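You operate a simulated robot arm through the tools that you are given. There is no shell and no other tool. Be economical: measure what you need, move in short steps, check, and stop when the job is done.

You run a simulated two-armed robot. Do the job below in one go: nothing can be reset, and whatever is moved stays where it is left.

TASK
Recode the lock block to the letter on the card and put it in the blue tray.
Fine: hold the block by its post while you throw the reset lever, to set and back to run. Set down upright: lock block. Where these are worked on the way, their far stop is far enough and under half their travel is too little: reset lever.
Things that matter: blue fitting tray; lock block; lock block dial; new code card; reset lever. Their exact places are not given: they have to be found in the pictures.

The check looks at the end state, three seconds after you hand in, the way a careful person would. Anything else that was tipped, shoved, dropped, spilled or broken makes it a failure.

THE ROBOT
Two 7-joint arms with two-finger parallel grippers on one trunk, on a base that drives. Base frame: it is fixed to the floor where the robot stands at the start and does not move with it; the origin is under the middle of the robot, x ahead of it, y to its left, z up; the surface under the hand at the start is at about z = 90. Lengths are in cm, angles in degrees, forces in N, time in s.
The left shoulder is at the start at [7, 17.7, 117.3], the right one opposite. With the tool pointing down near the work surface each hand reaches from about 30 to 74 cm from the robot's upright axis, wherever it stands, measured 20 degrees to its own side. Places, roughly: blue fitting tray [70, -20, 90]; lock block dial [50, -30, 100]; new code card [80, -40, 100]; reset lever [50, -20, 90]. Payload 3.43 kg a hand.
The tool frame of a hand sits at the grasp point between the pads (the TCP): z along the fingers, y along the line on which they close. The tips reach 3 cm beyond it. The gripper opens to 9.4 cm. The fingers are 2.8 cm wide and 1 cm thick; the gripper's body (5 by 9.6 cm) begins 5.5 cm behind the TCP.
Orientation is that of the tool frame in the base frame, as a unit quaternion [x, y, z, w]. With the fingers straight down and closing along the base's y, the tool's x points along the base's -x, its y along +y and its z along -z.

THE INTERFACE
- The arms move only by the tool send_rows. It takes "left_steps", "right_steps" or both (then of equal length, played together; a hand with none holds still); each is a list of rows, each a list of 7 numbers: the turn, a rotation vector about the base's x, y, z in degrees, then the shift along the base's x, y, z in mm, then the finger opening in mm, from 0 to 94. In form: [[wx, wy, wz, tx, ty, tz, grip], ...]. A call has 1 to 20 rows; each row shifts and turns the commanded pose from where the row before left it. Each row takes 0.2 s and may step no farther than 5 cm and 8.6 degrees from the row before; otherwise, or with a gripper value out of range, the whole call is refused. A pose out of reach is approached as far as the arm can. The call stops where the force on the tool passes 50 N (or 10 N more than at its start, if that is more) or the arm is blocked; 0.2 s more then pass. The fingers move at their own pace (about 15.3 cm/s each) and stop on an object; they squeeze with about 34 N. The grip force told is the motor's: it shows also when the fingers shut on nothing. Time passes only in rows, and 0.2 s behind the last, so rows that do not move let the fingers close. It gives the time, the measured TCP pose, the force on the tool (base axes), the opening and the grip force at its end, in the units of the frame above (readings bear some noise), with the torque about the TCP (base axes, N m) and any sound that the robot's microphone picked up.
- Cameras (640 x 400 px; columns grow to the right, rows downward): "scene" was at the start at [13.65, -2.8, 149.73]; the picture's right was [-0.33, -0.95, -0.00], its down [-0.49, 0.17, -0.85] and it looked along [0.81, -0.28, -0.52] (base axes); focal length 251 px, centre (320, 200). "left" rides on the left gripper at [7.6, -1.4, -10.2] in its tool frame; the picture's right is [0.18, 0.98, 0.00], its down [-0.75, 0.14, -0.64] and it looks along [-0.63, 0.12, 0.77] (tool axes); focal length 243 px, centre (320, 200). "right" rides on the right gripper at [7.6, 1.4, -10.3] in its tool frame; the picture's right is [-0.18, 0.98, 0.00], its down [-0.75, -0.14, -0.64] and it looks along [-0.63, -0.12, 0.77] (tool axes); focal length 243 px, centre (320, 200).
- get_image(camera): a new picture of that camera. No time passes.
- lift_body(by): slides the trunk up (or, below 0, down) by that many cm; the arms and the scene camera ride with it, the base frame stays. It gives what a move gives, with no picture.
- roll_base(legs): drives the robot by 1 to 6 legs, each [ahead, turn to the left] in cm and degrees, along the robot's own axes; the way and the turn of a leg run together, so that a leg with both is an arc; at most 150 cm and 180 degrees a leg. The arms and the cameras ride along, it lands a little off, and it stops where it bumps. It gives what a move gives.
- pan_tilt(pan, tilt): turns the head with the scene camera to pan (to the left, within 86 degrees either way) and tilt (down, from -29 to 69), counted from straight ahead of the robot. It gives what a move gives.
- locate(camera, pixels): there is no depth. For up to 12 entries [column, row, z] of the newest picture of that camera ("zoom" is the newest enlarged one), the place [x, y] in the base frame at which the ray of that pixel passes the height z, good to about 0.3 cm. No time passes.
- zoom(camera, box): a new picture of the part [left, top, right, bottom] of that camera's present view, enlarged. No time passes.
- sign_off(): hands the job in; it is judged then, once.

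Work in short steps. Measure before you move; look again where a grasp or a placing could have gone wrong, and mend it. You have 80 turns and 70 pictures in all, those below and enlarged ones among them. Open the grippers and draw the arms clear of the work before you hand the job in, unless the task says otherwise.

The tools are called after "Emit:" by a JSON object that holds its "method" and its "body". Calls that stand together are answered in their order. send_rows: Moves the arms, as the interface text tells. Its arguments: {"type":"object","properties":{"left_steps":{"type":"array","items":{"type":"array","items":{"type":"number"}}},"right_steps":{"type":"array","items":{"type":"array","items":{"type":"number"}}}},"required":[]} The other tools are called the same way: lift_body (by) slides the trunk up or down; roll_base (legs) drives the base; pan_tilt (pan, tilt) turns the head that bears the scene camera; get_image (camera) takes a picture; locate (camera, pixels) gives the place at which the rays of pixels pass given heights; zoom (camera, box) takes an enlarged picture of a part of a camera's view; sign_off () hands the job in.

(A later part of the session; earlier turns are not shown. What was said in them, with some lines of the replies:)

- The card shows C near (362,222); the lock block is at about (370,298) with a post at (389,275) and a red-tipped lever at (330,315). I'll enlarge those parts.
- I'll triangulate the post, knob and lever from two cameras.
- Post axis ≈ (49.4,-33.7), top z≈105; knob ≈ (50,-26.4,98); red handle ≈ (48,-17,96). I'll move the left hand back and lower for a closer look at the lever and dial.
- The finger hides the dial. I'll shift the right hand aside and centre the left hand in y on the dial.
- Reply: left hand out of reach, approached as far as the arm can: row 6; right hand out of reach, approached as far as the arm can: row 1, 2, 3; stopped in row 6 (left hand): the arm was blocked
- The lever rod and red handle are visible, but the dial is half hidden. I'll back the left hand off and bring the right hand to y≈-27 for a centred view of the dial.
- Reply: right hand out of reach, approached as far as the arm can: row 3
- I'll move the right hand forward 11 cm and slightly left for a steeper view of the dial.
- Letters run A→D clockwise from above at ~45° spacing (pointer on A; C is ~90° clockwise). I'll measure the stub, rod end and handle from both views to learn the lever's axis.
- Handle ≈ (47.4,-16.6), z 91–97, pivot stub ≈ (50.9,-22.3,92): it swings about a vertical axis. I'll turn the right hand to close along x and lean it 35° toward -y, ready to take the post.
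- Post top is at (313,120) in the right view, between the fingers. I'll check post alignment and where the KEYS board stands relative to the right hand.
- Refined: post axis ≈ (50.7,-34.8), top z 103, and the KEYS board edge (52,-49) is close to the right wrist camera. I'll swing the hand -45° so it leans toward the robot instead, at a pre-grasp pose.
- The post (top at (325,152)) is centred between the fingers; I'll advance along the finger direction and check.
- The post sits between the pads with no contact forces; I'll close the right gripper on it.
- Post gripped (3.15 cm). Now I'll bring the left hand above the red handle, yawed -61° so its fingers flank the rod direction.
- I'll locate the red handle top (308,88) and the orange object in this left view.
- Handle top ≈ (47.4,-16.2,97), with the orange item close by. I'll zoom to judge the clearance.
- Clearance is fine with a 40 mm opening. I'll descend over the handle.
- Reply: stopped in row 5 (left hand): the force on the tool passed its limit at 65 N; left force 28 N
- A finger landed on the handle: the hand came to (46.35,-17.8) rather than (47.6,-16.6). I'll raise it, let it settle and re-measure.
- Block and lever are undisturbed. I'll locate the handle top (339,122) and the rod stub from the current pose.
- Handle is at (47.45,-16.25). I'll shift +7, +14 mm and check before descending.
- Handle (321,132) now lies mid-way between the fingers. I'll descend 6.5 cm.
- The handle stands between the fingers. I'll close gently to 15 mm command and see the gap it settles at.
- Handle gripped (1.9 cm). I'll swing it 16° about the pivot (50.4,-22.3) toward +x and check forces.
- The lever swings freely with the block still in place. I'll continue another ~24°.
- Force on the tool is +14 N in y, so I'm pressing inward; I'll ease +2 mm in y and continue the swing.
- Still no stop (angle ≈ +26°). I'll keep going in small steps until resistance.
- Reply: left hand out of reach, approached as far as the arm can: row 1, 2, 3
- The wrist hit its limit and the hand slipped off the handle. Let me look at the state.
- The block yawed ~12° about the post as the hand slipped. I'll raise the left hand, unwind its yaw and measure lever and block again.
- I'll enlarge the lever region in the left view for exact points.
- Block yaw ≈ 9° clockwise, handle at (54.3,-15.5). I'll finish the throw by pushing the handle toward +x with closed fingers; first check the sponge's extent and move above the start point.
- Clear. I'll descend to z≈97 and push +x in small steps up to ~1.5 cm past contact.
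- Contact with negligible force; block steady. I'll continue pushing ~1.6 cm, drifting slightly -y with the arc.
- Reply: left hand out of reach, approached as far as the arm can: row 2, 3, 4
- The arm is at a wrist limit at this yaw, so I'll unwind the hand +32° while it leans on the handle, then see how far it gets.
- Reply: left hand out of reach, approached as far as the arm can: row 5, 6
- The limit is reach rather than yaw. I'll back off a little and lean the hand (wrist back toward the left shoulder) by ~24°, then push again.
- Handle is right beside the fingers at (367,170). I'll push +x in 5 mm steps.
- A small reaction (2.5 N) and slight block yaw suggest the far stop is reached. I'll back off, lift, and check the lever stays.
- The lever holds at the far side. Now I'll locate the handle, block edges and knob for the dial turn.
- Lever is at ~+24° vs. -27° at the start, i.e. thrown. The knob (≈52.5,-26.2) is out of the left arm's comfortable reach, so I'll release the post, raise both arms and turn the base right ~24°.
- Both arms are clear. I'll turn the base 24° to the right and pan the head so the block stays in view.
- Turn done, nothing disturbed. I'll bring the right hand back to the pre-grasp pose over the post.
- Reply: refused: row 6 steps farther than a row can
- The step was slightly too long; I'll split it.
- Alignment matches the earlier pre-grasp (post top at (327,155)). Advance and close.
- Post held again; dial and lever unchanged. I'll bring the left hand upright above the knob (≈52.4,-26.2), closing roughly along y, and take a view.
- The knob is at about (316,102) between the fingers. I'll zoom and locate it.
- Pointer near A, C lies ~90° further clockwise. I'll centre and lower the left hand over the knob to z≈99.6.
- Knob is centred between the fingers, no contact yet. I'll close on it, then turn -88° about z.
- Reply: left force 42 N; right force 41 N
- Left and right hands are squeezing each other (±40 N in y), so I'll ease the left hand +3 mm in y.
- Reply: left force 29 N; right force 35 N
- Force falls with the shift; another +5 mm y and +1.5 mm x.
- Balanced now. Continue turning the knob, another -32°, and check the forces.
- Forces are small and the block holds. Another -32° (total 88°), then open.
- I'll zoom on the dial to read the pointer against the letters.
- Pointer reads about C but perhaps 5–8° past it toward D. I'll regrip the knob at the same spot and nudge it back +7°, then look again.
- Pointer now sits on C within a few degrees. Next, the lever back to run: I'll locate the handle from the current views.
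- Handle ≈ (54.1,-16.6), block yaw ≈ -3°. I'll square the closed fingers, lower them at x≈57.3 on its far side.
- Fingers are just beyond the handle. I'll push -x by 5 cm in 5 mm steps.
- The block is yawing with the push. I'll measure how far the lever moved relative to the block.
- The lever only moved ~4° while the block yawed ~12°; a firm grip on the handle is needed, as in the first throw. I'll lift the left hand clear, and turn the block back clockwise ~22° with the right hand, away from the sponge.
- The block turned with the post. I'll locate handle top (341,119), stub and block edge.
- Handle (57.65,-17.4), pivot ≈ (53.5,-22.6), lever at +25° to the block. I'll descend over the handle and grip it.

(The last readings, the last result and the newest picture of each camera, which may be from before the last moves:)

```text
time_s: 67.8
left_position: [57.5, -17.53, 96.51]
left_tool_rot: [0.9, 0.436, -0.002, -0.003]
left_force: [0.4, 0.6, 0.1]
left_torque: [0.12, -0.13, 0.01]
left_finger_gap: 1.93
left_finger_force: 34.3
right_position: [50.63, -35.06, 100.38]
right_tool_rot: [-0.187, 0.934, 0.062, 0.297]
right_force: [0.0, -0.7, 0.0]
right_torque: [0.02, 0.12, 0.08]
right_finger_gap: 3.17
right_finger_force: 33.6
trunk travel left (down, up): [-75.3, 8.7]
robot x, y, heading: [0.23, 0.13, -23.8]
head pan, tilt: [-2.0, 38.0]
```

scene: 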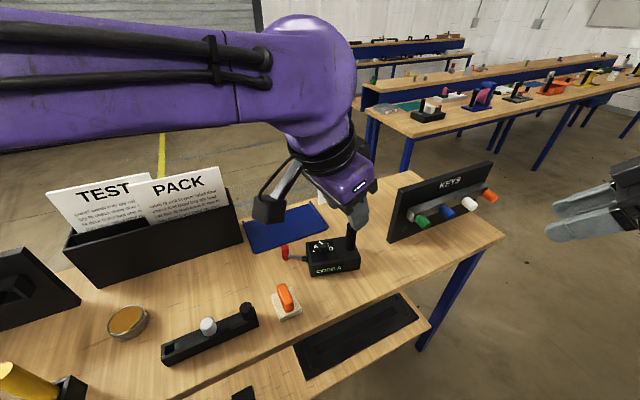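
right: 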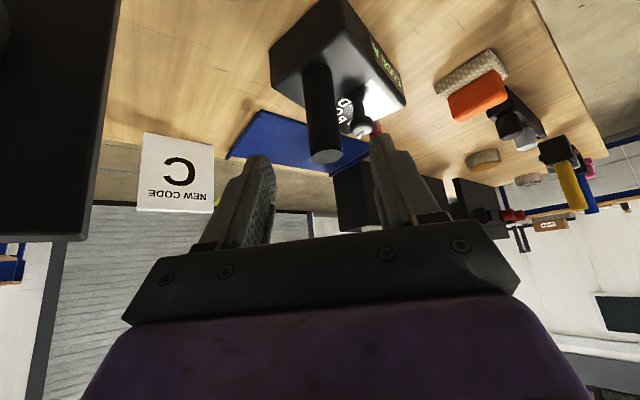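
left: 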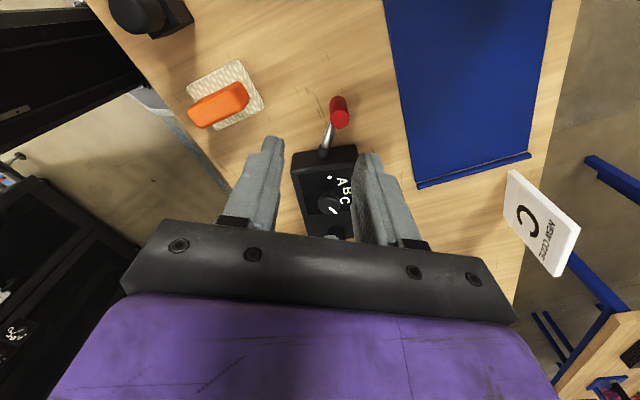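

Handle gripped. I'll swing it back +20° about the pivot while the right hand presses down lightly, and check forces.

Emit:
{"method": "send_rows", "body": {"left_steps": [[0, 0, 0, 0, 0, 0, 5], [0, 0, 5, -4.6, 3.3, 0, 5], [0, 0, 5, -4.9, 2.9, 0, 5], [0, 0, 5, -5.1, 2.4, 0, 5], [0, 0, 5, -5.3, 2.0, 0, 5]], "right_steps": [[0, 0, 0, 0, 0, -4, 5], [0, 0, 0, 0, 0, 0, 5], [0, 0, 0, 0, 0, 0, 5], [0, 0, 0, 0, 0, 0, 5], [0, 0, 0, 0, 0, 0, 5]]}}

Emit:
{"method": "zoom", "body": {"camera": "scene", "box": [260, 210, 400, 300]}}

```text
time_s: 69.0
left_position: [55.57, -16.39, 96.54]
left_tool_rot: [0.809, 0.587, -0.001, -0.002]
left_force: [-1.0, 1.0, -4.4]
left_torque: [0.21, -0.39, -0.11]
left_finger_gap: 1.89
left_finger_force: 34.1
right_position: [50.62, -34.91, 100.26]
right_tool_rot: [-0.186, 0.934, 0.061, 0.298]
right_force: [4.6, -5.9, 23.7]
right_torque: [0.15, -0.3, 0.01]
right_finger_gap: 3.17
right_finger_force: 34.3
trunk travel left (down, up): [-75.3, 8.7]
robot x, y, heading: [0.25, 0.17, -23.6]
head pan, tilt: [-2.0, 38.0]
```

```text
4.44 times, centred on (330, 255) of scene
```

zoom: 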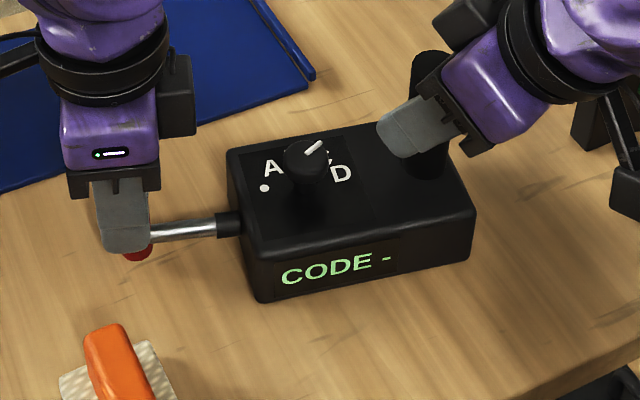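

Display now reads "CODE -", so the lock has left its old code; the swing works with little force. Continue the next 20°.

Emit:
{"method": "send_rows", "body": {"left_steps": [[0, 0, 5, -5.5, 1.5, 0, 5], [0, 0, 5, -5.5, 1.1, 0, 5], [0, 0, 5, -5.6, 0.5, 0, 5], [0, 0, 5, -5.7, 0.1, 0, 5]]}}

```text
time_s: 70.0
left_position: [53.24, -16.13, 96.69]
left_tool_rot: [0.696, 0.718, -0.002, -0.002]
left_force: [0.3, 3.8, -8.8]
left_torque: [0.9, -0.22, 0.04]
left_finger_gap: 1.9
left_finger_force: 34.2
right_position: [50.66, -34.97, 100.21]
right_tool_rot: [-0.186, 0.934, 0.061, 0.298]
right_force: [2.9, -9.6, 29.7]
right_torque: [0.23, -0.29, 0.0]
right_finger_gap: 3.16
right_finger_force: 34.1
trunk travel left (down, up): [-75.3, 8.7]
robot x, y, heading: [-0.0, -0.2, -23.5]
head pan, tilt: [-2.0, 38.0]
```

Forces low. Continue another ~20° toward run.

Emit:
{"method": "send_rows", "body": {"left_steps": [[0, 0, 5, -5.6, -0.4, 0, 5], [0, 0, 5, -5.6, -0.9, 0, 5], [0, 0, 5, -5.4, -1.2, 0, 5], [0, 0, 5, -5.3, -1.5, 0, 5]]}}

Emit:
{"method": "zoom", "body": {"camera": "scene", "box": [260, 210, 400, 300]}}

```text
time_s: 71.0
left_position: [51.19, -16.35, 96.77]
left_tool_rot: [0.56, 0.829, -0.001, 0.0]
left_force: [3.1, 13.2, -0.3]
left_torque: [-0.24, -0.43, -0.07]
left_finger_gap: 1.89
left_finger_force: 33.9
right_position: [50.54, -34.86, 100.21]
right_tool_rot: [-0.187, 0.935, 0.06, 0.296]
right_force: [0.3, -14.2, 23.9]
right_torque: [-0.12, 0.22, 0.13]
right_finger_gap: 3.19
right_finger_force: 33.7
trunk travel left (down, up): [-75.3, 8.7]
robot x, y, heading: [0.15, -0.21, -23.8]
head pan, tilt: [-2.0, 38.0]
```

```text
4.44 times, centred on (330, 255) of scene
```

zoom: 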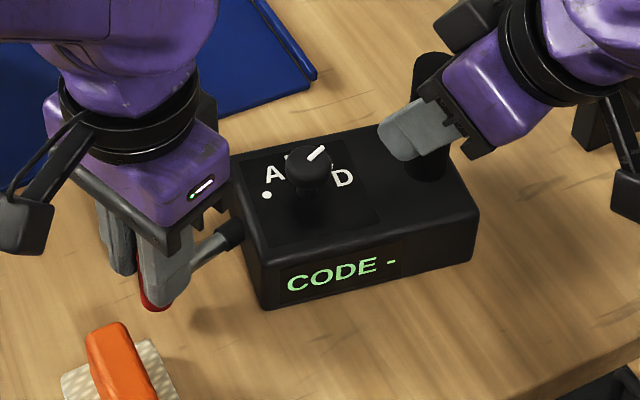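

Lever is at about -12° relative to the block; ~15° more to the run stop. Continue in small steps.

Emit:
{"method": "send_rows", "body": {"left_steps": [[0, 0, 4, -4.5, 0.3, 0, 5], [0, 0, 4, -4.5, 0, 0, 5], [0, 0, 4, -4.5, -0.3, 0, 5], [0, 0, 4, -4.3, -0.6, 0, 5]]}}

Emit:
{"method": "zoom", "body": {"camera": "scene", "box": [260, 210, 400, 300]}}

```text
time_s: 72.0
left_position: [49.18, -16.6, 96.82]
left_tool_rot: [0.439, 0.899, -0.001, 0.0]
left_force: [1.3, 2.8, -3.2]
left_torque: [0.3, -0.12, -0.19]
left_finger_gap: 1.88
left_finger_force: 33.9
right_position: [50.51, -34.84, 100.03]
right_tool_rot: [-0.186, 0.935, 0.061, 0.296]
right_force: [-3.8, -7.7, 17.2]
right_torque: [-0.02, 0.0, 0.19]
right_finger_gap: 3.17
right_finger_force: 34.3
trunk travel left (down, up): [-75.3, 8.7]
robot x, y, heading: [0.21, 0.5, -23.7]
head pan, tilt: [-2.0, 38.0]
```

```text
4.44 times, centred on (330, 255) of scene
```

zoom: 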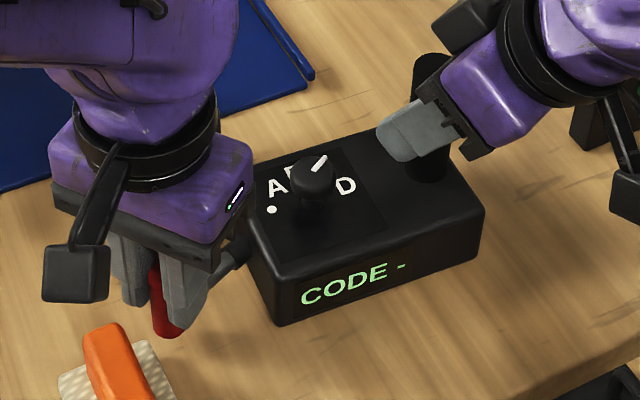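

About -21° now; another 12 mm should reach the stop.

Emit:
{"method": "send_rows", "body": {"left_steps": [[0, 0, 4, -4, -0.8, 0, 5], [0, 0, 4, -4, -1.2, 0, 5], [0, 0, 4, -4, -1.5, 0, 5], [0, 0, 0, -2, -0.5, 0, 5]]}}

Emit:
{"method": "zoom", "body": {"camera": "scene", "box": [260, 210, 400, 300]}}

```text
time_s: 73.0
left_position: [48.12, -16.83, 96.71]
left_tool_rot: [0.34, 0.94, -0.002, -0.001]
left_force: [4.3, 1.0, -0.3]
left_torque: [0.0, -0.27, 0.26]
left_finger_gap: 1.89
left_finger_force: 34.1
right_position: [50.57, -35.03, 100.04]
right_tool_rot: [-0.186, 0.935, 0.061, 0.296]
right_force: [-6.2, -5.5, 13.3]
right_torque: [-0.09, 0.14, 0.33]
right_finger_gap: 3.19
right_finger_force: 34.3
trunk travel left (down, up): [-75.3, 8.7]
robot x, y, heading: [0.12, -0.27, -23.6]
head pan, tilt: [-2.0, 38.0]
```

```text
4.44 times, centred on (330, 255) of scene
```

zoom: 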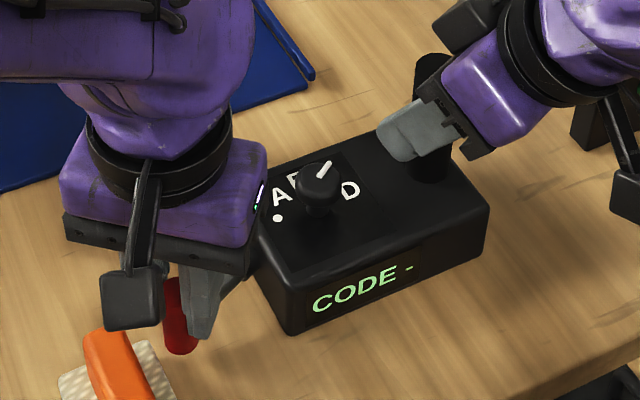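

Display still "-"; the stop may be a few degrees further. I'll press on another ~10 mm.

Emit:
{"method": "send_rows", "body": {"left_steps": [[0, 0, 4, -4, -1.5, 0, 5], [0, 0, 4, -4, -1.8, 0, 5], [0, 0, 0, -4, -1.8, 0, 5], [0, 0, 0, 0, 0, 0, 5]]}}

Emit:
{"method": "zoom", "body": {"camera": "scene", "box": [260, 210, 400, 300]}}

```text
time_s: 74.0
left_position: [47.51, -16.78, 96.6]
left_tool_rot: [0.265, 0.964, -0.01, -0.007]
left_force: [8.0, 1.4, 1.2]
left_torque: [0.87, -0.28, 0.21]
left_finger_gap: 1.91
left_finger_force: 34.1
right_position: [50.69, -34.87, 100.19]
right_tool_rot: [-0.186, 0.935, 0.061, 0.296]
right_force: [-2.1, -2.5, 8.5]
right_torque: [0.13, -0.28, 0.35]
right_finger_gap: 3.18
right_finger_force: 34.3
trunk travel left (down, up): [-75.3, 8.7]
robot x, y, heading: [0.08, -0.11, -23.8]
head pan, tilt: [-2.0, 38.0]
```

```text
4.44 times, centred on (330, 255) of scene
```

zoom: 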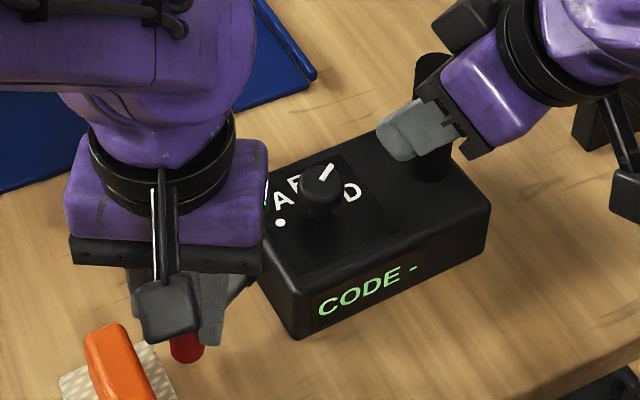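

Resistance has grown and the hand is over-rotated ~30° relative to the rod. I'll unwind the hand yaw while keeping the push toward run.

Emit:
{"method": "send_rows", "body": {"left_steps": [[0, 0, -8, 0, 0.5, 0, 5], [0, 0, -8, 0, 0.5, 0, 5], [0, 0, -8, -1, 0, 0, 5], [0, 0, -6, -1, 0, 0, 5], [0, 0, 0, -2, 0, 0, 5], [0, 0, 0, -2, 0, 0, 5]]}}

```text
time_s: 75.3
left_position: [46.09, -17.55, 96.68]
left_tool_rot: [0.517, 0.856, -0.002, -0.002]
left_force: [1.6, 4.6, -3.9]
left_torque: [0.73, 0.12, 0.08]
left_finger_gap: 1.86
left_finger_force: 34.2
right_position: [50.69, -34.8, 100.04]
right_tool_rot: [-0.185, 0.935, 0.061, 0.296]
right_force: [-2.4, -6.3, 9.6]
right_torque: [0.15, 0.1, 0.3]
right_finger_gap: 3.14
right_finger_force: 34.3
trunk travel left (down, up): [-75.3, 8.7]
robot x, y, heading: [-0.35, -0.06, -23.9]
head pan, tilt: [-2.0, 38.0]
```

The handle moved on to (46.1,-17.5). Let me look at the display.

Emit:
{"method": "zoom", "body": {"camera": "scene", "box": [240, 190, 400, 300]}}

```text
3.64 times, centred on (320, 245) of scene
```

zoom: 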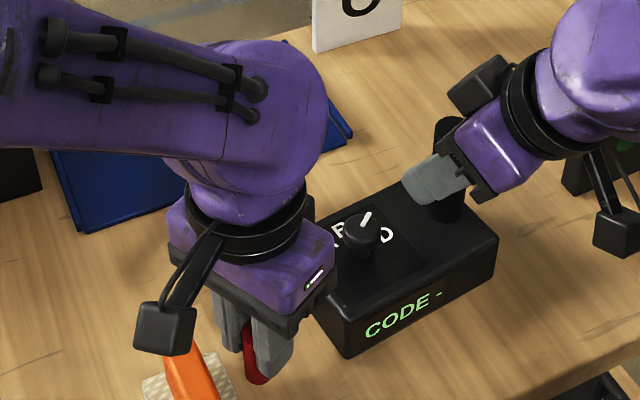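

The display "-" means the dial was between letters at the reset: re-checking against the knob axis, letters are ~40° apart, so the pointer sits ~15° past C toward D. I must redo it: first swing the gripped lever back to set.

Emit:
{"method": "send_rows", "body": {"left_steps": [[0, 0, -5, 4.7, 2.7, 0, 5], [0, 0, -5, 4.9, 2.3, 0, 5], [0, 0, -5, 5.1, 1.9, 0, 5], [0, 0, -5, 5.2, 1.4, 0, 5], [0, 0, -5, 5.3, 1.0, 0, 5], [0, 0, -5, 5.4, 0.5, 0, 5]]}}

```text
time_s: 76.8
left_position: [49.39, -16.46, 96.75]
left_tool_rot: [0.721, 0.693, -0.001, -0.001]
left_force: [-1.0, -6.7, 0.3]
left_torque: [0.3, -0.02, 0.02]
left_finger_gap: 1.89
left_finger_force: 34.0
right_position: [50.64, -34.87, 100.21]
right_tool_rot: [-0.187, 0.934, 0.062, 0.297]
right_force: [2.3, 6.8, 5.8]
right_torque: [0.21, -0.38, -0.15]
right_finger_gap: 3.16
right_finger_force: 33.5
trunk travel left (down, up): [-75.3, 8.7]
robot x, y, heading: [0.06, 0.07, -23.8]
head pan, tilt: [-2.0, 38.0]
```

Going well (−7 N in y, slightly stretched). Continue to the set stop with a 1 mm inward correction.

Emit:
{"method": "send_rows", "body": {"left_steps": [[0, 0, -5, 5.4, -0.5, 0, 5], [0, 0, -5, 5.4, -0.8, 0, 5], [0, 0, -5, 5.3, -1.2, 0, 5], [0, 0, -5, 5.2, -1.5, 0, 5], [0, 0, -5, 5.1, -1.9, 0, 5], [0, 0, -5, 4.9, -2.2, 0, 5]]}}

```text
time_s: 78.2
left_position: [52.44, -17.17, 96.62]
left_tool_rot: [0.876, 0.483, 0.0, -0.002]
left_force: [-1.2, 10.3, 0.1]
left_torque: [-0.29, 0.01, 0.14]
left_finger_gap: 1.9
left_finger_force: 34.3
right_position: [50.69, -35.18, 100.11]
right_tool_rot: [-0.185, 0.935, 0.06, 0.296]
right_force: [-0.7, -11.0, -0.1]
right_torque: [0.14, 0.09, -0.3]
right_finger_gap: 3.16
right_finger_force: 33.7
trunk travel left (down, up): [-75.3, 8.7]
robot x, y, heading: [-0.05, -0.14, -23.8]
head pan, tilt: [-2.0, 38.0]
```

Symmetric to the run stop now. I'll push a further ~10 mm to be sure it's at the set stop, then open and raise the left hand with a view of the dial.

Emit:
{"method": "send_rows", "body": {"left_steps": [[0, 0, -3, 4, -1, 0, 5], [0, 0, -3, 4, -1.2, 0, 5], [0, 0, -2, 4, -1.2, 0, 5], [0, 0, 0, 0, 0, 0, 5], [0, 0, 0, 0, 0, 0, 44], [0, 0, 0, 0, 0, 0, 44], [0, 0, 0, 0, 0, 40, 44], [0, 0, 0, 0, 0, 45, 44], [0, 0, 0, 0, -15, 45, 44], [0, 0, 8, -5, -18, 0, 44], [0, 0, 8, -5, -18, 0, 44], [0, 0, 8, -5, -18, 0, 44], [0, 0, 0, 0, -18, 0, 44], [0, 0, 0, 0, 0, 0, 44]]}}

Emit:
{"method": "get_image", "body": {"camera": "left"}}

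```text
time_s: 81.2
left_position: [52.1, -26.21, 109.7]
left_tool_rot: [0.8, 0.6, -0.001, -0.001]
left_force: [-0.7, -0.4, 0.3]
left_torque: [-0.02, 0.03, 0.02]
left_finger_gap: 4.42
left_finger_force: 0.0
right_position: [50.67, -34.99, 100.1]
right_tool_rot: [-0.186, 0.935, 0.06, 0.296]
right_force: [-1.6, -0.2, -0.1]
right_torque: [0.01, -0.08, 0.02]
right_finger_gap: 3.18
right_finger_force: 34.0
trunk travel left (down, up): [-75.3, 8.7]
robot x, y, heading: [0.07, 0.28, -23.4]
head pan, tilt: [-2.0, 38.0]
```

```text
2 pictures are left
```

left: 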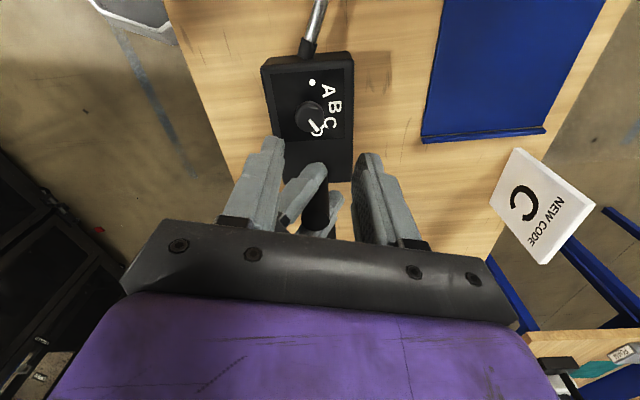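

Lever is at set (rod leans to the +x side). I'll locate the knob centre (~(309,113)) and letters from this picture.

Emit:
{"method": "locate", "body": {"camera": "left", "pixels": [[309, 113, 98], [309, 113, 98.5], [309, 113, 97.5], [315, 152, 107], [303, 108, 96]]}}

```text
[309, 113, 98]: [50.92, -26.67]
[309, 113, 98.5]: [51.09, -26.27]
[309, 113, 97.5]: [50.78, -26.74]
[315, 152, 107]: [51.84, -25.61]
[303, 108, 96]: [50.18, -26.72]
```

Knob ≈ (50.95,-26.5). I'll lower onto it, grip, turn it back +16° with the right hand pressing lightly, release and raise.

Emit:
{"method": "send_rows", "body": {"left_steps": [[0, 0, 0, -11, -3, -30, 44], [0, 0, 0, 0, 0, -40, 44], [0, 0, 0, 0, 0, -20, 44], [0, 0, 0, 0, 0, -12, 44], [0, 0, 0, 0, 0, 0, 25], [0, 0, 0, 0, 0, 0, 5], [0, 0, 0, 0, 0, 0, 5]], "right_steps": [[0, 0, 0, 0, 0, 0, 5], [0, 0, 0, 0, 0, 0, 5], [0, 0, 0, 0, 0, 0, 5], [0, 0, 0, 0, 0, -3, 5], [0, 0, 0, 0, 0, 0, 5], [0, 0, 0, 0, 0, 0, 5], [0, 0, 0, 0, 0, 0, 5]]}}

```text
time_s: 82.8
left_position: [50.78, -26.48, 99.7]
left_tool_rot: [0.799, 0.601, 0.0, 0.0]
left_force: [12.7, -5.0, -0.1]
left_torque: [0.07, -0.59, 0.1]
left_finger_gap: 2.7
left_finger_force: 34.0
right_position: [50.75, -34.85, 100.02]
right_tool_rot: [-0.186, 0.934, 0.06, 0.298]
right_force: [-7.1, -0.5, 25.5]
right_torque: [-0.01, -0.14, 0.32]
right_finger_gap: 3.18
right_finger_force: 34.7
trunk travel left (down, up): [-75.3, 8.7]
robot x, y, heading: [0.37, 0.3, -24.0]
head pan, tilt: [-2.0, 38.0]
```

Gripped (2.7 cm), 13 N in x; ease +2 mm in x and turn +16°.

Emit:
{"method": "send_rows", "body": {"left_steps": [[0, 0, 0, 2, 0, 0, 5], [0, 0, 4, 0, 0, 0, 5], [0, 0, 4, 0, 0, 0, 5], [0, 0, 4, 0, 0, 0, 5], [0, 0, 4, 0, 0, 0, 5], [0, 0, 0, 0, 0, 0, 5], [0, 0, 0, 0, 0, 0, 44], [0, 0, 0, 0, 0, 0, 44], [0, 0, 0, 0, 0, 40, 44], [0, 0, 0, 0, 0, 45, 44], [0, 0, 0, 0, 0, 25, 44], [0, 0, 0, 0, 0, 0, 44]]}}

Emit:
{"method": "zoom", "body": {"camera": "left", "box": [260, 0, 400, 150]}}

```text
time_s: 85.3
left_position: [50.92, -26.53, 110.76]
left_tool_rot: [0.708, 0.707, 0.0, 0.0]
left_force: [0.2, 0.1, 0.0]
left_torque: [-0.02, 0.0, 0.02]
left_finger_gap: 4.42
left_finger_force: 0.0
right_position: [50.4, -34.83, 100.08]
right_tool_rot: [-0.186, 0.934, 0.06, 0.298]
right_force: [-6.2, -1.3, 21.5]
right_torque: [0.07, -0.19, 0.0]
right_finger_gap: 3.16
right_finger_force: 34.1
trunk travel left (down, up): [-75.3, 8.7]
robot x, y, heading: [0.04, 0.14, -23.7]
head pan, tilt: [-2.0, 38.0]
```

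```text
2.67 times, centred on (330, 75) of left
```

zoom: 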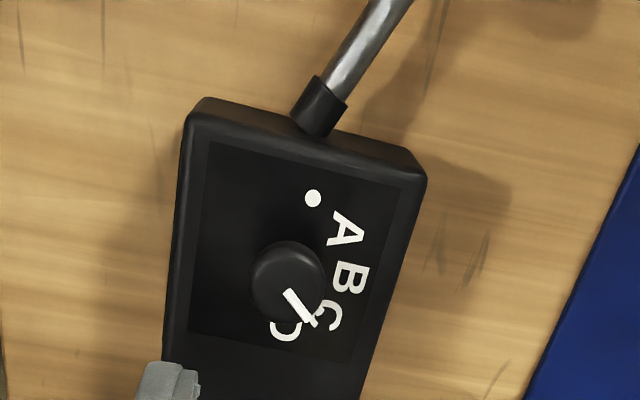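

Pointer (52.5°) now matches C (51.7°). Next I'll go to the lever handle at set (≈54.1,-16.4), straddle it with a 60 mm opening, and close on it.

Emit:
{"method": "send_rows", "body": {"left_steps": [[0, 0, -6.5, 8, 25, 0, 60], [0, 0, -6.5, 8, 25, 0, 60], [0, 0, -6.5, 8, 25, 0, 60], [0, 0, -6.5, 8, 26, 0, 60], [0, 0, 0, 0, 0, 0, 60], [0, 0, 0, 0, 0, -40, 60], [0, 0, 0, 0, 0, -40, 60], [0, 0, 0, 0, 0, -40, 60], [0, 0, 0, 0, 0, -21, 60], [0, 0, 0, 0, 0, 0, 60], [0, 0, 0, 0, 0, 0, 30], [0, 0, 0, 0, 0, 0, 5], [0, 0, 0, 0, 0, 0, 5]]}}

```text
time_s: 88.2
left_position: [54.21, -16.24, 96.71]
left_tool_rot: [0.849, 0.529, 0.0, 0.0]
left_force: [-3.1, 3.4, 1.9]
left_torque: [0.05, 0.02, -0.06]
left_finger_gap: 1.89
left_finger_force: 33.7
right_position: [50.43, -34.88, 100.09]
right_tool_rot: [-0.187, 0.934, 0.061, 0.297]
right_force: [-5.2, -1.2, 13.3]
right_torque: [0.07, -0.2, -0.08]
right_finger_gap: 3.18
right_finger_force: 34.1
trunk travel left (down, up): [-75.3, 8.7]
robot x, y, heading: [0.16, 0.15, -23.6]
head pan, tilt: [-2.0, 38.0]
```

Handle gripped (1.89 cm). Swing it back toward run, first half.

Emit:
{"method": "send_rows", "body": {"left_steps": [[0, 0, 5, -5.3, 2.2, 0, 5], [0, 0, 5, -5.5, 1.7, 0, 5], [0, 0, 5, -5.6, 1.2, 0, 5], [0, 0, 5, -5.7, 0.7, 0, 5], [0, 0, 5, -5.7, 0.2, 0, 5], [0, 0, 5, -5.8, -0.3, 0, 5]], "right_steps": [[0, 0, 0, 0, 0, -2, 5], [0, 0, 0, 0, 0, 0, 5], [0, 0, 0, 0, 0, 0, 5], [0, 0, 0, 0, 0, 0, 5], [0, 0, 0, 0, 0, 0, 5], [0, 0, 0, 0, 0, 0, 5]]}}

```text
time_s: 89.5
left_position: [50.8, -15.48, 96.65]
left_tool_rot: [0.682, 0.731, -0.001, 0.0]
left_force: [-0.2, 25.5, 7.5]
left_torque: [0.19, -0.08, 0.02]
left_finger_gap: 1.92
left_finger_force: 34.1
right_position: [50.47, -34.81, 100.03]
right_tool_rot: [-0.185, 0.934, 0.058, 0.299]
right_force: [-1.4, -18.5, 23.8]
right_torque: [0.34, -0.19, -0.04]
right_finger_gap: 3.21
right_finger_force: 33.8
trunk travel left (down, up): [-75.3, 8.7]
robot x, y, heading: [-0.19, -0.48, -23.5]
head pan, tilt: [-2.0, 38.0]
```

25 N compression near dead-centre; ease +3 mm in y and carry on to the run stop.

Emit:
{"method": "send_rows", "body": {"left_steps": [[0, 0, 2, -3, 3, 0, 5], [0, 0, 4, -5.7, 0, 0, 5], [0, 0, 5, -5.6, -0.8, 0, 5], [0, 0, 5, -5.5, -1.4, 0, 5], [0, 0, 5, -5.3, -2.0, 0, 5]]}}

```text
time_s: 90.8
left_position: [48.38, -15.98, 96.67]
left_tool_rot: [0.538, 0.843, -0.002, 0.002]
left_force: [4.5, -10.0, 0.1]
left_torque: [0.04, -0.08, -0.19]
left_finger_gap: 1.9
left_finger_force: 34.0
right_position: [50.54, -34.8, 100.04]
right_tool_rot: [-0.187, 0.934, 0.061, 0.299]
right_force: [-1.0, 2.1, 31.6]
right_torque: [0.03, -0.14, 0.02]
right_finger_gap: 3.17
right_finger_force: 33.8
trunk travel left (down, up): [-75.3, 8.7]
robot x, y, heading: [0.37, 0.2, -23.7]
head pan, tilt: [-2.0, 38.0]
5 turns are left
```

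Only a few turns remain, so I'll finish the push to the run stop, open and raise the left hand, and read the display with the last picture.

Emit:
{"method": "send_rows", "body": {"left_steps": [[0, 0, 3, -4, -2.5, 0, 5], [0, 0, 3, -4, -2.2, 0, 5], [0, 0, 2, -4, -2.2, 0, 5], [0, 0, 0, -3, -1.5, 0, 5], [0, 0, 0, 0, 0, 0, 5], [0, 0, 0, 0, 0, 0, 44], [0, 0, 0, 0, 0, 0, 44], [0, 0, 0, 0, 0, 40, 44], [0, 0, 0, 0, 0, 45, 44], [0, 0, 0, 0, 0, 45, 44], [0, 0, 0, -30, 20, 30, 44], [0, 0, 0, -30, 30, 20, 44], [0, 0, 0, -20, 40, 20, 44], [0, 0, 0, -10, 40, 10, 44], [0, 0, 0, 0, 0, 0, 44]]}}

Emit:
{"method": "get_image", "body": {"camera": "scene"}}

```text
time_s: 94.0
left_position: [37.79, -3.71, 117.47]
left_tool_rot: [0.479, 0.878, -0.001, 0.0]
left_force: [1.1, -0.7, 0.1]
left_torque: [0.02, 0.0, -0.01]
left_finger_gap: 4.43
left_finger_force: 0.0
right_position: [50.58, -34.82, 99.8]
right_tool_rot: [-0.187, 0.934, 0.061, 0.297]
right_force: [-2.4, 0.3, 12.8]
right_torque: [0.15, 0.08, 0.22]
right_finger_gap: 3.17
right_finger_force: 34.0
trunk travel left (down, up): [-75.3, 8.7]
robot x, y, heading: [-0.07, 0.04, -23.8]
head pan, tilt: [-2.0, 38.0]
```

```text
0 pictures are left
4 turns are left
```

scene: 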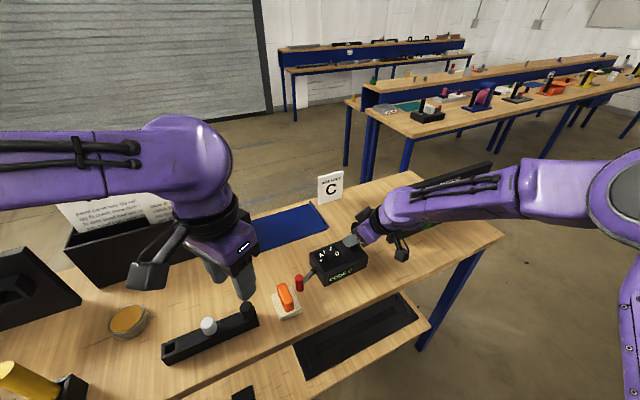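

The display now appears to read "CODE C" with the lever back at run. I'll measure the tray and block in this last picture, and lift the block and carry it toward the tray at z≈109.

Emit:
{"method": "locate", "body": {"camera": "scene", "pixels": [[313, 205, 90], [328, 224, 90], [262, 250, 90], [323, 287, 90], [368, 265, 90], [320, 205, 90], [342, 197, 90], [257, 215, 90], [299, 278, 97]]}}

Emit:
{"method": "send_rows", "body": {"right_steps": [[0, 0, 0, 0, 0, 32, 5], [0, 0, 0, 0, 0, 32, 5], [0, 0, 0, 0, 0, 32, 5], [0, 0, 0, 30, 10, 0, 5], [0, 0, 0, 35, 12, 0, 5], [0, 0, 0, 35, 12, 0, 5], [0, 0, 0, 35, 12, 0, 5], [0, 0, 0, 30, 12, 0, 5], [0, 0, 0, 0, 0, 0, 5], [0, 0, 0, 0, 0, 0, 5]]}}

```text
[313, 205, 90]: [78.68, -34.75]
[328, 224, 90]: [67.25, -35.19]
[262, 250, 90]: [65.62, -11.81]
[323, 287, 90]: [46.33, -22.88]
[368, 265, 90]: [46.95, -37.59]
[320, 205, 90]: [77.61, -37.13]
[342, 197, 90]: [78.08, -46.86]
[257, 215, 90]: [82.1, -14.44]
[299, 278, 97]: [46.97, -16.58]
```

```text
time_s: 96.2
left_position: [38.13, -3.7, 117.48]
left_tool_rot: [0.479, 0.878, -0.002, -0.001]
left_force: [0.1, 0.4, -0.6]
left_torque: [0.02, -0.02, -0.02]
left_finger_gap: 4.37
left_finger_force: 0.1
right_position: [67.14, -29.17, 109.16]
right_tool_rot: [-0.186, 0.935, 0.06, 0.295]
right_force: [-0.1, 0.9, -5.8]
right_torque: [-0.31, -0.02, -0.02]
right_finger_gap: 3.17
right_finger_force: 34.1
trunk travel left (down, up): [-75.3, 8.7]
robot x, y, heading: [-0.03, -0.09, -23.7]
head pan, tilt: [-2.0, 38.0]
3 turns are left
```

Tray spans about x 66–79.5, y -35…-10. I'll move 5 cm further forward so the block lies well inside, then lower 7.5 cm.

Emit:
{"method": "send_rows", "body": {"right_steps": [[0, 0, 0, 17, 1, 0, 5], [0, 0, 0, 17, 1, 0, 5], [0, 0, 0, 17, 1, 0, 5], [0, 0, 0, 0, 0, 0, 5], [0, 0, 0, 0, 0, -20, 5], [0, 0, 0, 0, 0, -20, 5], [0, 0, 0, 0, 0, -20, 5], [0, 0, 0, 0, 0, -15, 5], [0, 0, 0, 0, 0, 0, 5], [0, 0, 0, 0, 0, 0, 5]]}}

```text
time_s: 98.3
left_position: [38.05, -3.78, 117.46]
left_tool_rot: [0.478, 0.878, -0.002, -0.001]
left_force: [-0.5, -0.5, -0.3]
left_torque: [0.03, -0.03, -0.01]
left_finger_gap: 4.41
left_finger_force: 0.1
right_position: [68.67, -29.38, 101.46]
right_tool_rot: [-0.185, 0.935, 0.06, 0.296]
right_force: [0.1, -0.7, -4.7]
right_torque: [-0.3, -0.01, -0.03]
right_finger_gap: 3.19
right_finger_force: 33.3
right hand out of reach, approached as far as the arm can: row 1, 2, 3
trunk travel left (down, up): [-75.3, 8.7]
robot x, y, heading: [-0.08, 0.17, -23.5]
head pan, tilt: [-2.0, 38.0]
2 turns are left
```

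The arm stops at x≈68.7, which would leave the block's near edge on the tray rim. With two turns left I'll lift and retract, turn the base 13° left (gaining right-arm reach), then return to (72.5,-28.7), lower, release and retreat in one sequence.

Emit:
{"method": "send_rows", "body": {"right_steps": [[0, 0, 0, 0, 0, 25, 5], [0, 0, 0, 0, 0, 25, 5], [0, 0, 0, 0, 0, 25, 5], [0, 0, 0, 0, 0, 25, 5], [0, 0, 0, -22, 0, 0, 5], [0, 0, 0, -22, 0, 0, 5], [0, 0, 0, -22, 0, 0, 5], [0, 0, 0, 0, 0, 0, 5]]}}

Emit:
{"method": "roll_base", "body": {"legs": [[0, 13]]}}

Emit:
{"method": "send_rows", "body": {"right_steps": [[0, 0, -3.2, 0, -35, 0, 5], [0, 0, -3.2, 0, -35, 0, 5], [0, 0, -3.3, 0, -35, 0, 5], [0, 0, -3.3, 0, -35, 0, 5], [0, 0, 0, 14, 0, 0, 5], [0, 0, 0, 14, 0, 0, 5], [0, 0, 0, 14, 0, 0, 5], [0, 0, 0, 13, 0, 0, 5], [0, 0, 0, 0, 0, 0, 5], [0, 0, 0, 0, 0, -28, 5], [0, 0, 0, 0, 0, -28, 5], [0, 0, 0, 0, 0, -28, 5], [0, 0, 0, 0, 0, -16, 5], [0, 0, 0, 0, 0, -8, 5], [0, 0, 0, 0, 0, 0, 5], [0, 0, 0, 0, 0, 0, 60], [0, 0, 0, 0, 0, 0, 60], [0, 0, 0, -21, -9, 33, 60], [0, 0, 0, -21, -9, 33, 60], [0, 0, 0, -21, -9, 33, 60]]}}

Emit:
{"method": "send_rows", "body": {"right_steps": [[0, 0, 0, -30, 0, 30, 60], [0, 0, 0, -30, 0, 30, 60], [0, 0, 0, -40, 0, 10, 60], [0, 0, 0, -40, 0, 0, 60], [0, 0, 0, 0, 0, 0, 60]]}}

```text
time_s: 100.2
left_position: [38.16, -3.77, 117.32]
left_tool_rot: [0.478, 0.879, -0.003, -0.002]
left_force: [0.6, -0.7, 0.5]
left_torque: [-0.01, 0.02, 0.0]
left_finger_gap: 4.41
left_finger_force: 0.0
right_position: [61.76, -29.44, 111.39]
right_tool_rot: [-0.186, 0.935, 0.062, 0.296]
right_force: [0.1, 0.8, -5.3]
right_torque: [-0.33, 0.02, -0.02]
right_finger_gap: 3.16
right_finger_force: 34.2
trunk travel left (down, up): [-75.3, 8.7]
robot x, y, heading: [0.27, -0.1, -23.7]
head pan, tilt: [-2.0, 38.0]
```

```text
time_s: 101.4
left_position: [38.05, 5.09, 117.33]
left_tool_rot: [0.373, 0.928, -0.001, 0.0]
left_force: [-0.4, 0.1, -1.0]
left_torque: [0.02, -0.01, -0.01]
left_finger_gap: 4.42
left_finger_force: 0.1
right_position: [66.86, -14.41, 111.29]
right_tool_rot: [-0.293, 0.907, 0.095, 0.288]
right_force: [0.7, -0.4, -5.2]
right_torque: [-0.26, -0.07, -0.02]
right_finger_gap: 3.19
right_finger_force: 33.8
trunk travel left (down, up): [-75.3, 8.7]
robot x, y, heading: [-0.01, -0.05, -10.2]
head pan, tilt: [-2.0, 38.0]
```

```text
time_s: 105.6
left_position: [37.84, 5.09, 117.45]
left_tool_rot: [0.374, 0.928, -0.002, 0.001]
left_force: [0.3, 0.1, 0.1]
left_torque: [0.01, -0.01, 0.03]
left_finger_gap: 4.41
left_finger_force: 0.1
right_position: [65.87, -31.05, 110.37]
right_tool_rot: [-0.188, 0.934, 0.062, 0.297]
right_force: [0.6, -0.1, 0.4]
right_torque: [0.0, 0.0, -0.01]
right_finger_gap: 6.0
right_finger_force: 0.1
trunk travel left (down, up): [-75.3, 8.7]
robot x, y, heading: [-0.11, -0.09, -10.6]
head pan, tilt: [-2.0, 38.0]
```

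```text
time_s: 106.8
left_position: [38.02, 5.09, 117.29]
left_tool_rot: [0.373, 0.928, -0.001, -0.001]
left_force: [0.4, 0.1, 0.2]
left_torque: [-0.02, -0.02, -0.01]
left_finger_gap: 4.42
left_finger_force: 0.0
right_position: [52.0, -31.25, 117.47]
right_tool_rot: [-0.189, 0.934, 0.063, 0.296]
right_force: [0.5, 0.6, 0.2]
right_torque: [0.02, 0.01, 0.01]
right_finger_gap: 6.0
right_finger_force: 0.0
trunk travel left (down, up): [-75.3, 8.7]
robot x, y, heading: [-0.08, -0.18, -10.3]
head pan, tilt: [-2.0, 38.0]
1 turns are left
```

The whole sequence ran with no reach limit or force stop. The right hand released the block with the post at about (72.2,-28.4), and both hands are open and clear, so I hand in.

Emit:
{"method": "sign_off", "body": {}}

```text
The job is handed in.
```

I recoded the lock block to C and set it down in the blue tray, but I had no pictures left to check the final placement. The last picture I took seemed to show "CODE C" with the reset lever back at run. After that I carried the block to the tray using measured positions only.

- **Recoding:** The first attempt left the display at "CODE -", because the dial had stopped between C and D. I threw the lever to set again, moved the dial back onto C and returned the lever to run. The right hand held the post through every throw.
- **Placing:** From the measured release point, the whole block should sit inside the tray and upright. No force stop or reach limit was reported while I lowered and released it.
- **Robot position:** I turned the base to get the reach, so it now faces about 10° right of where it started. Both grippers are open and clear of the work.
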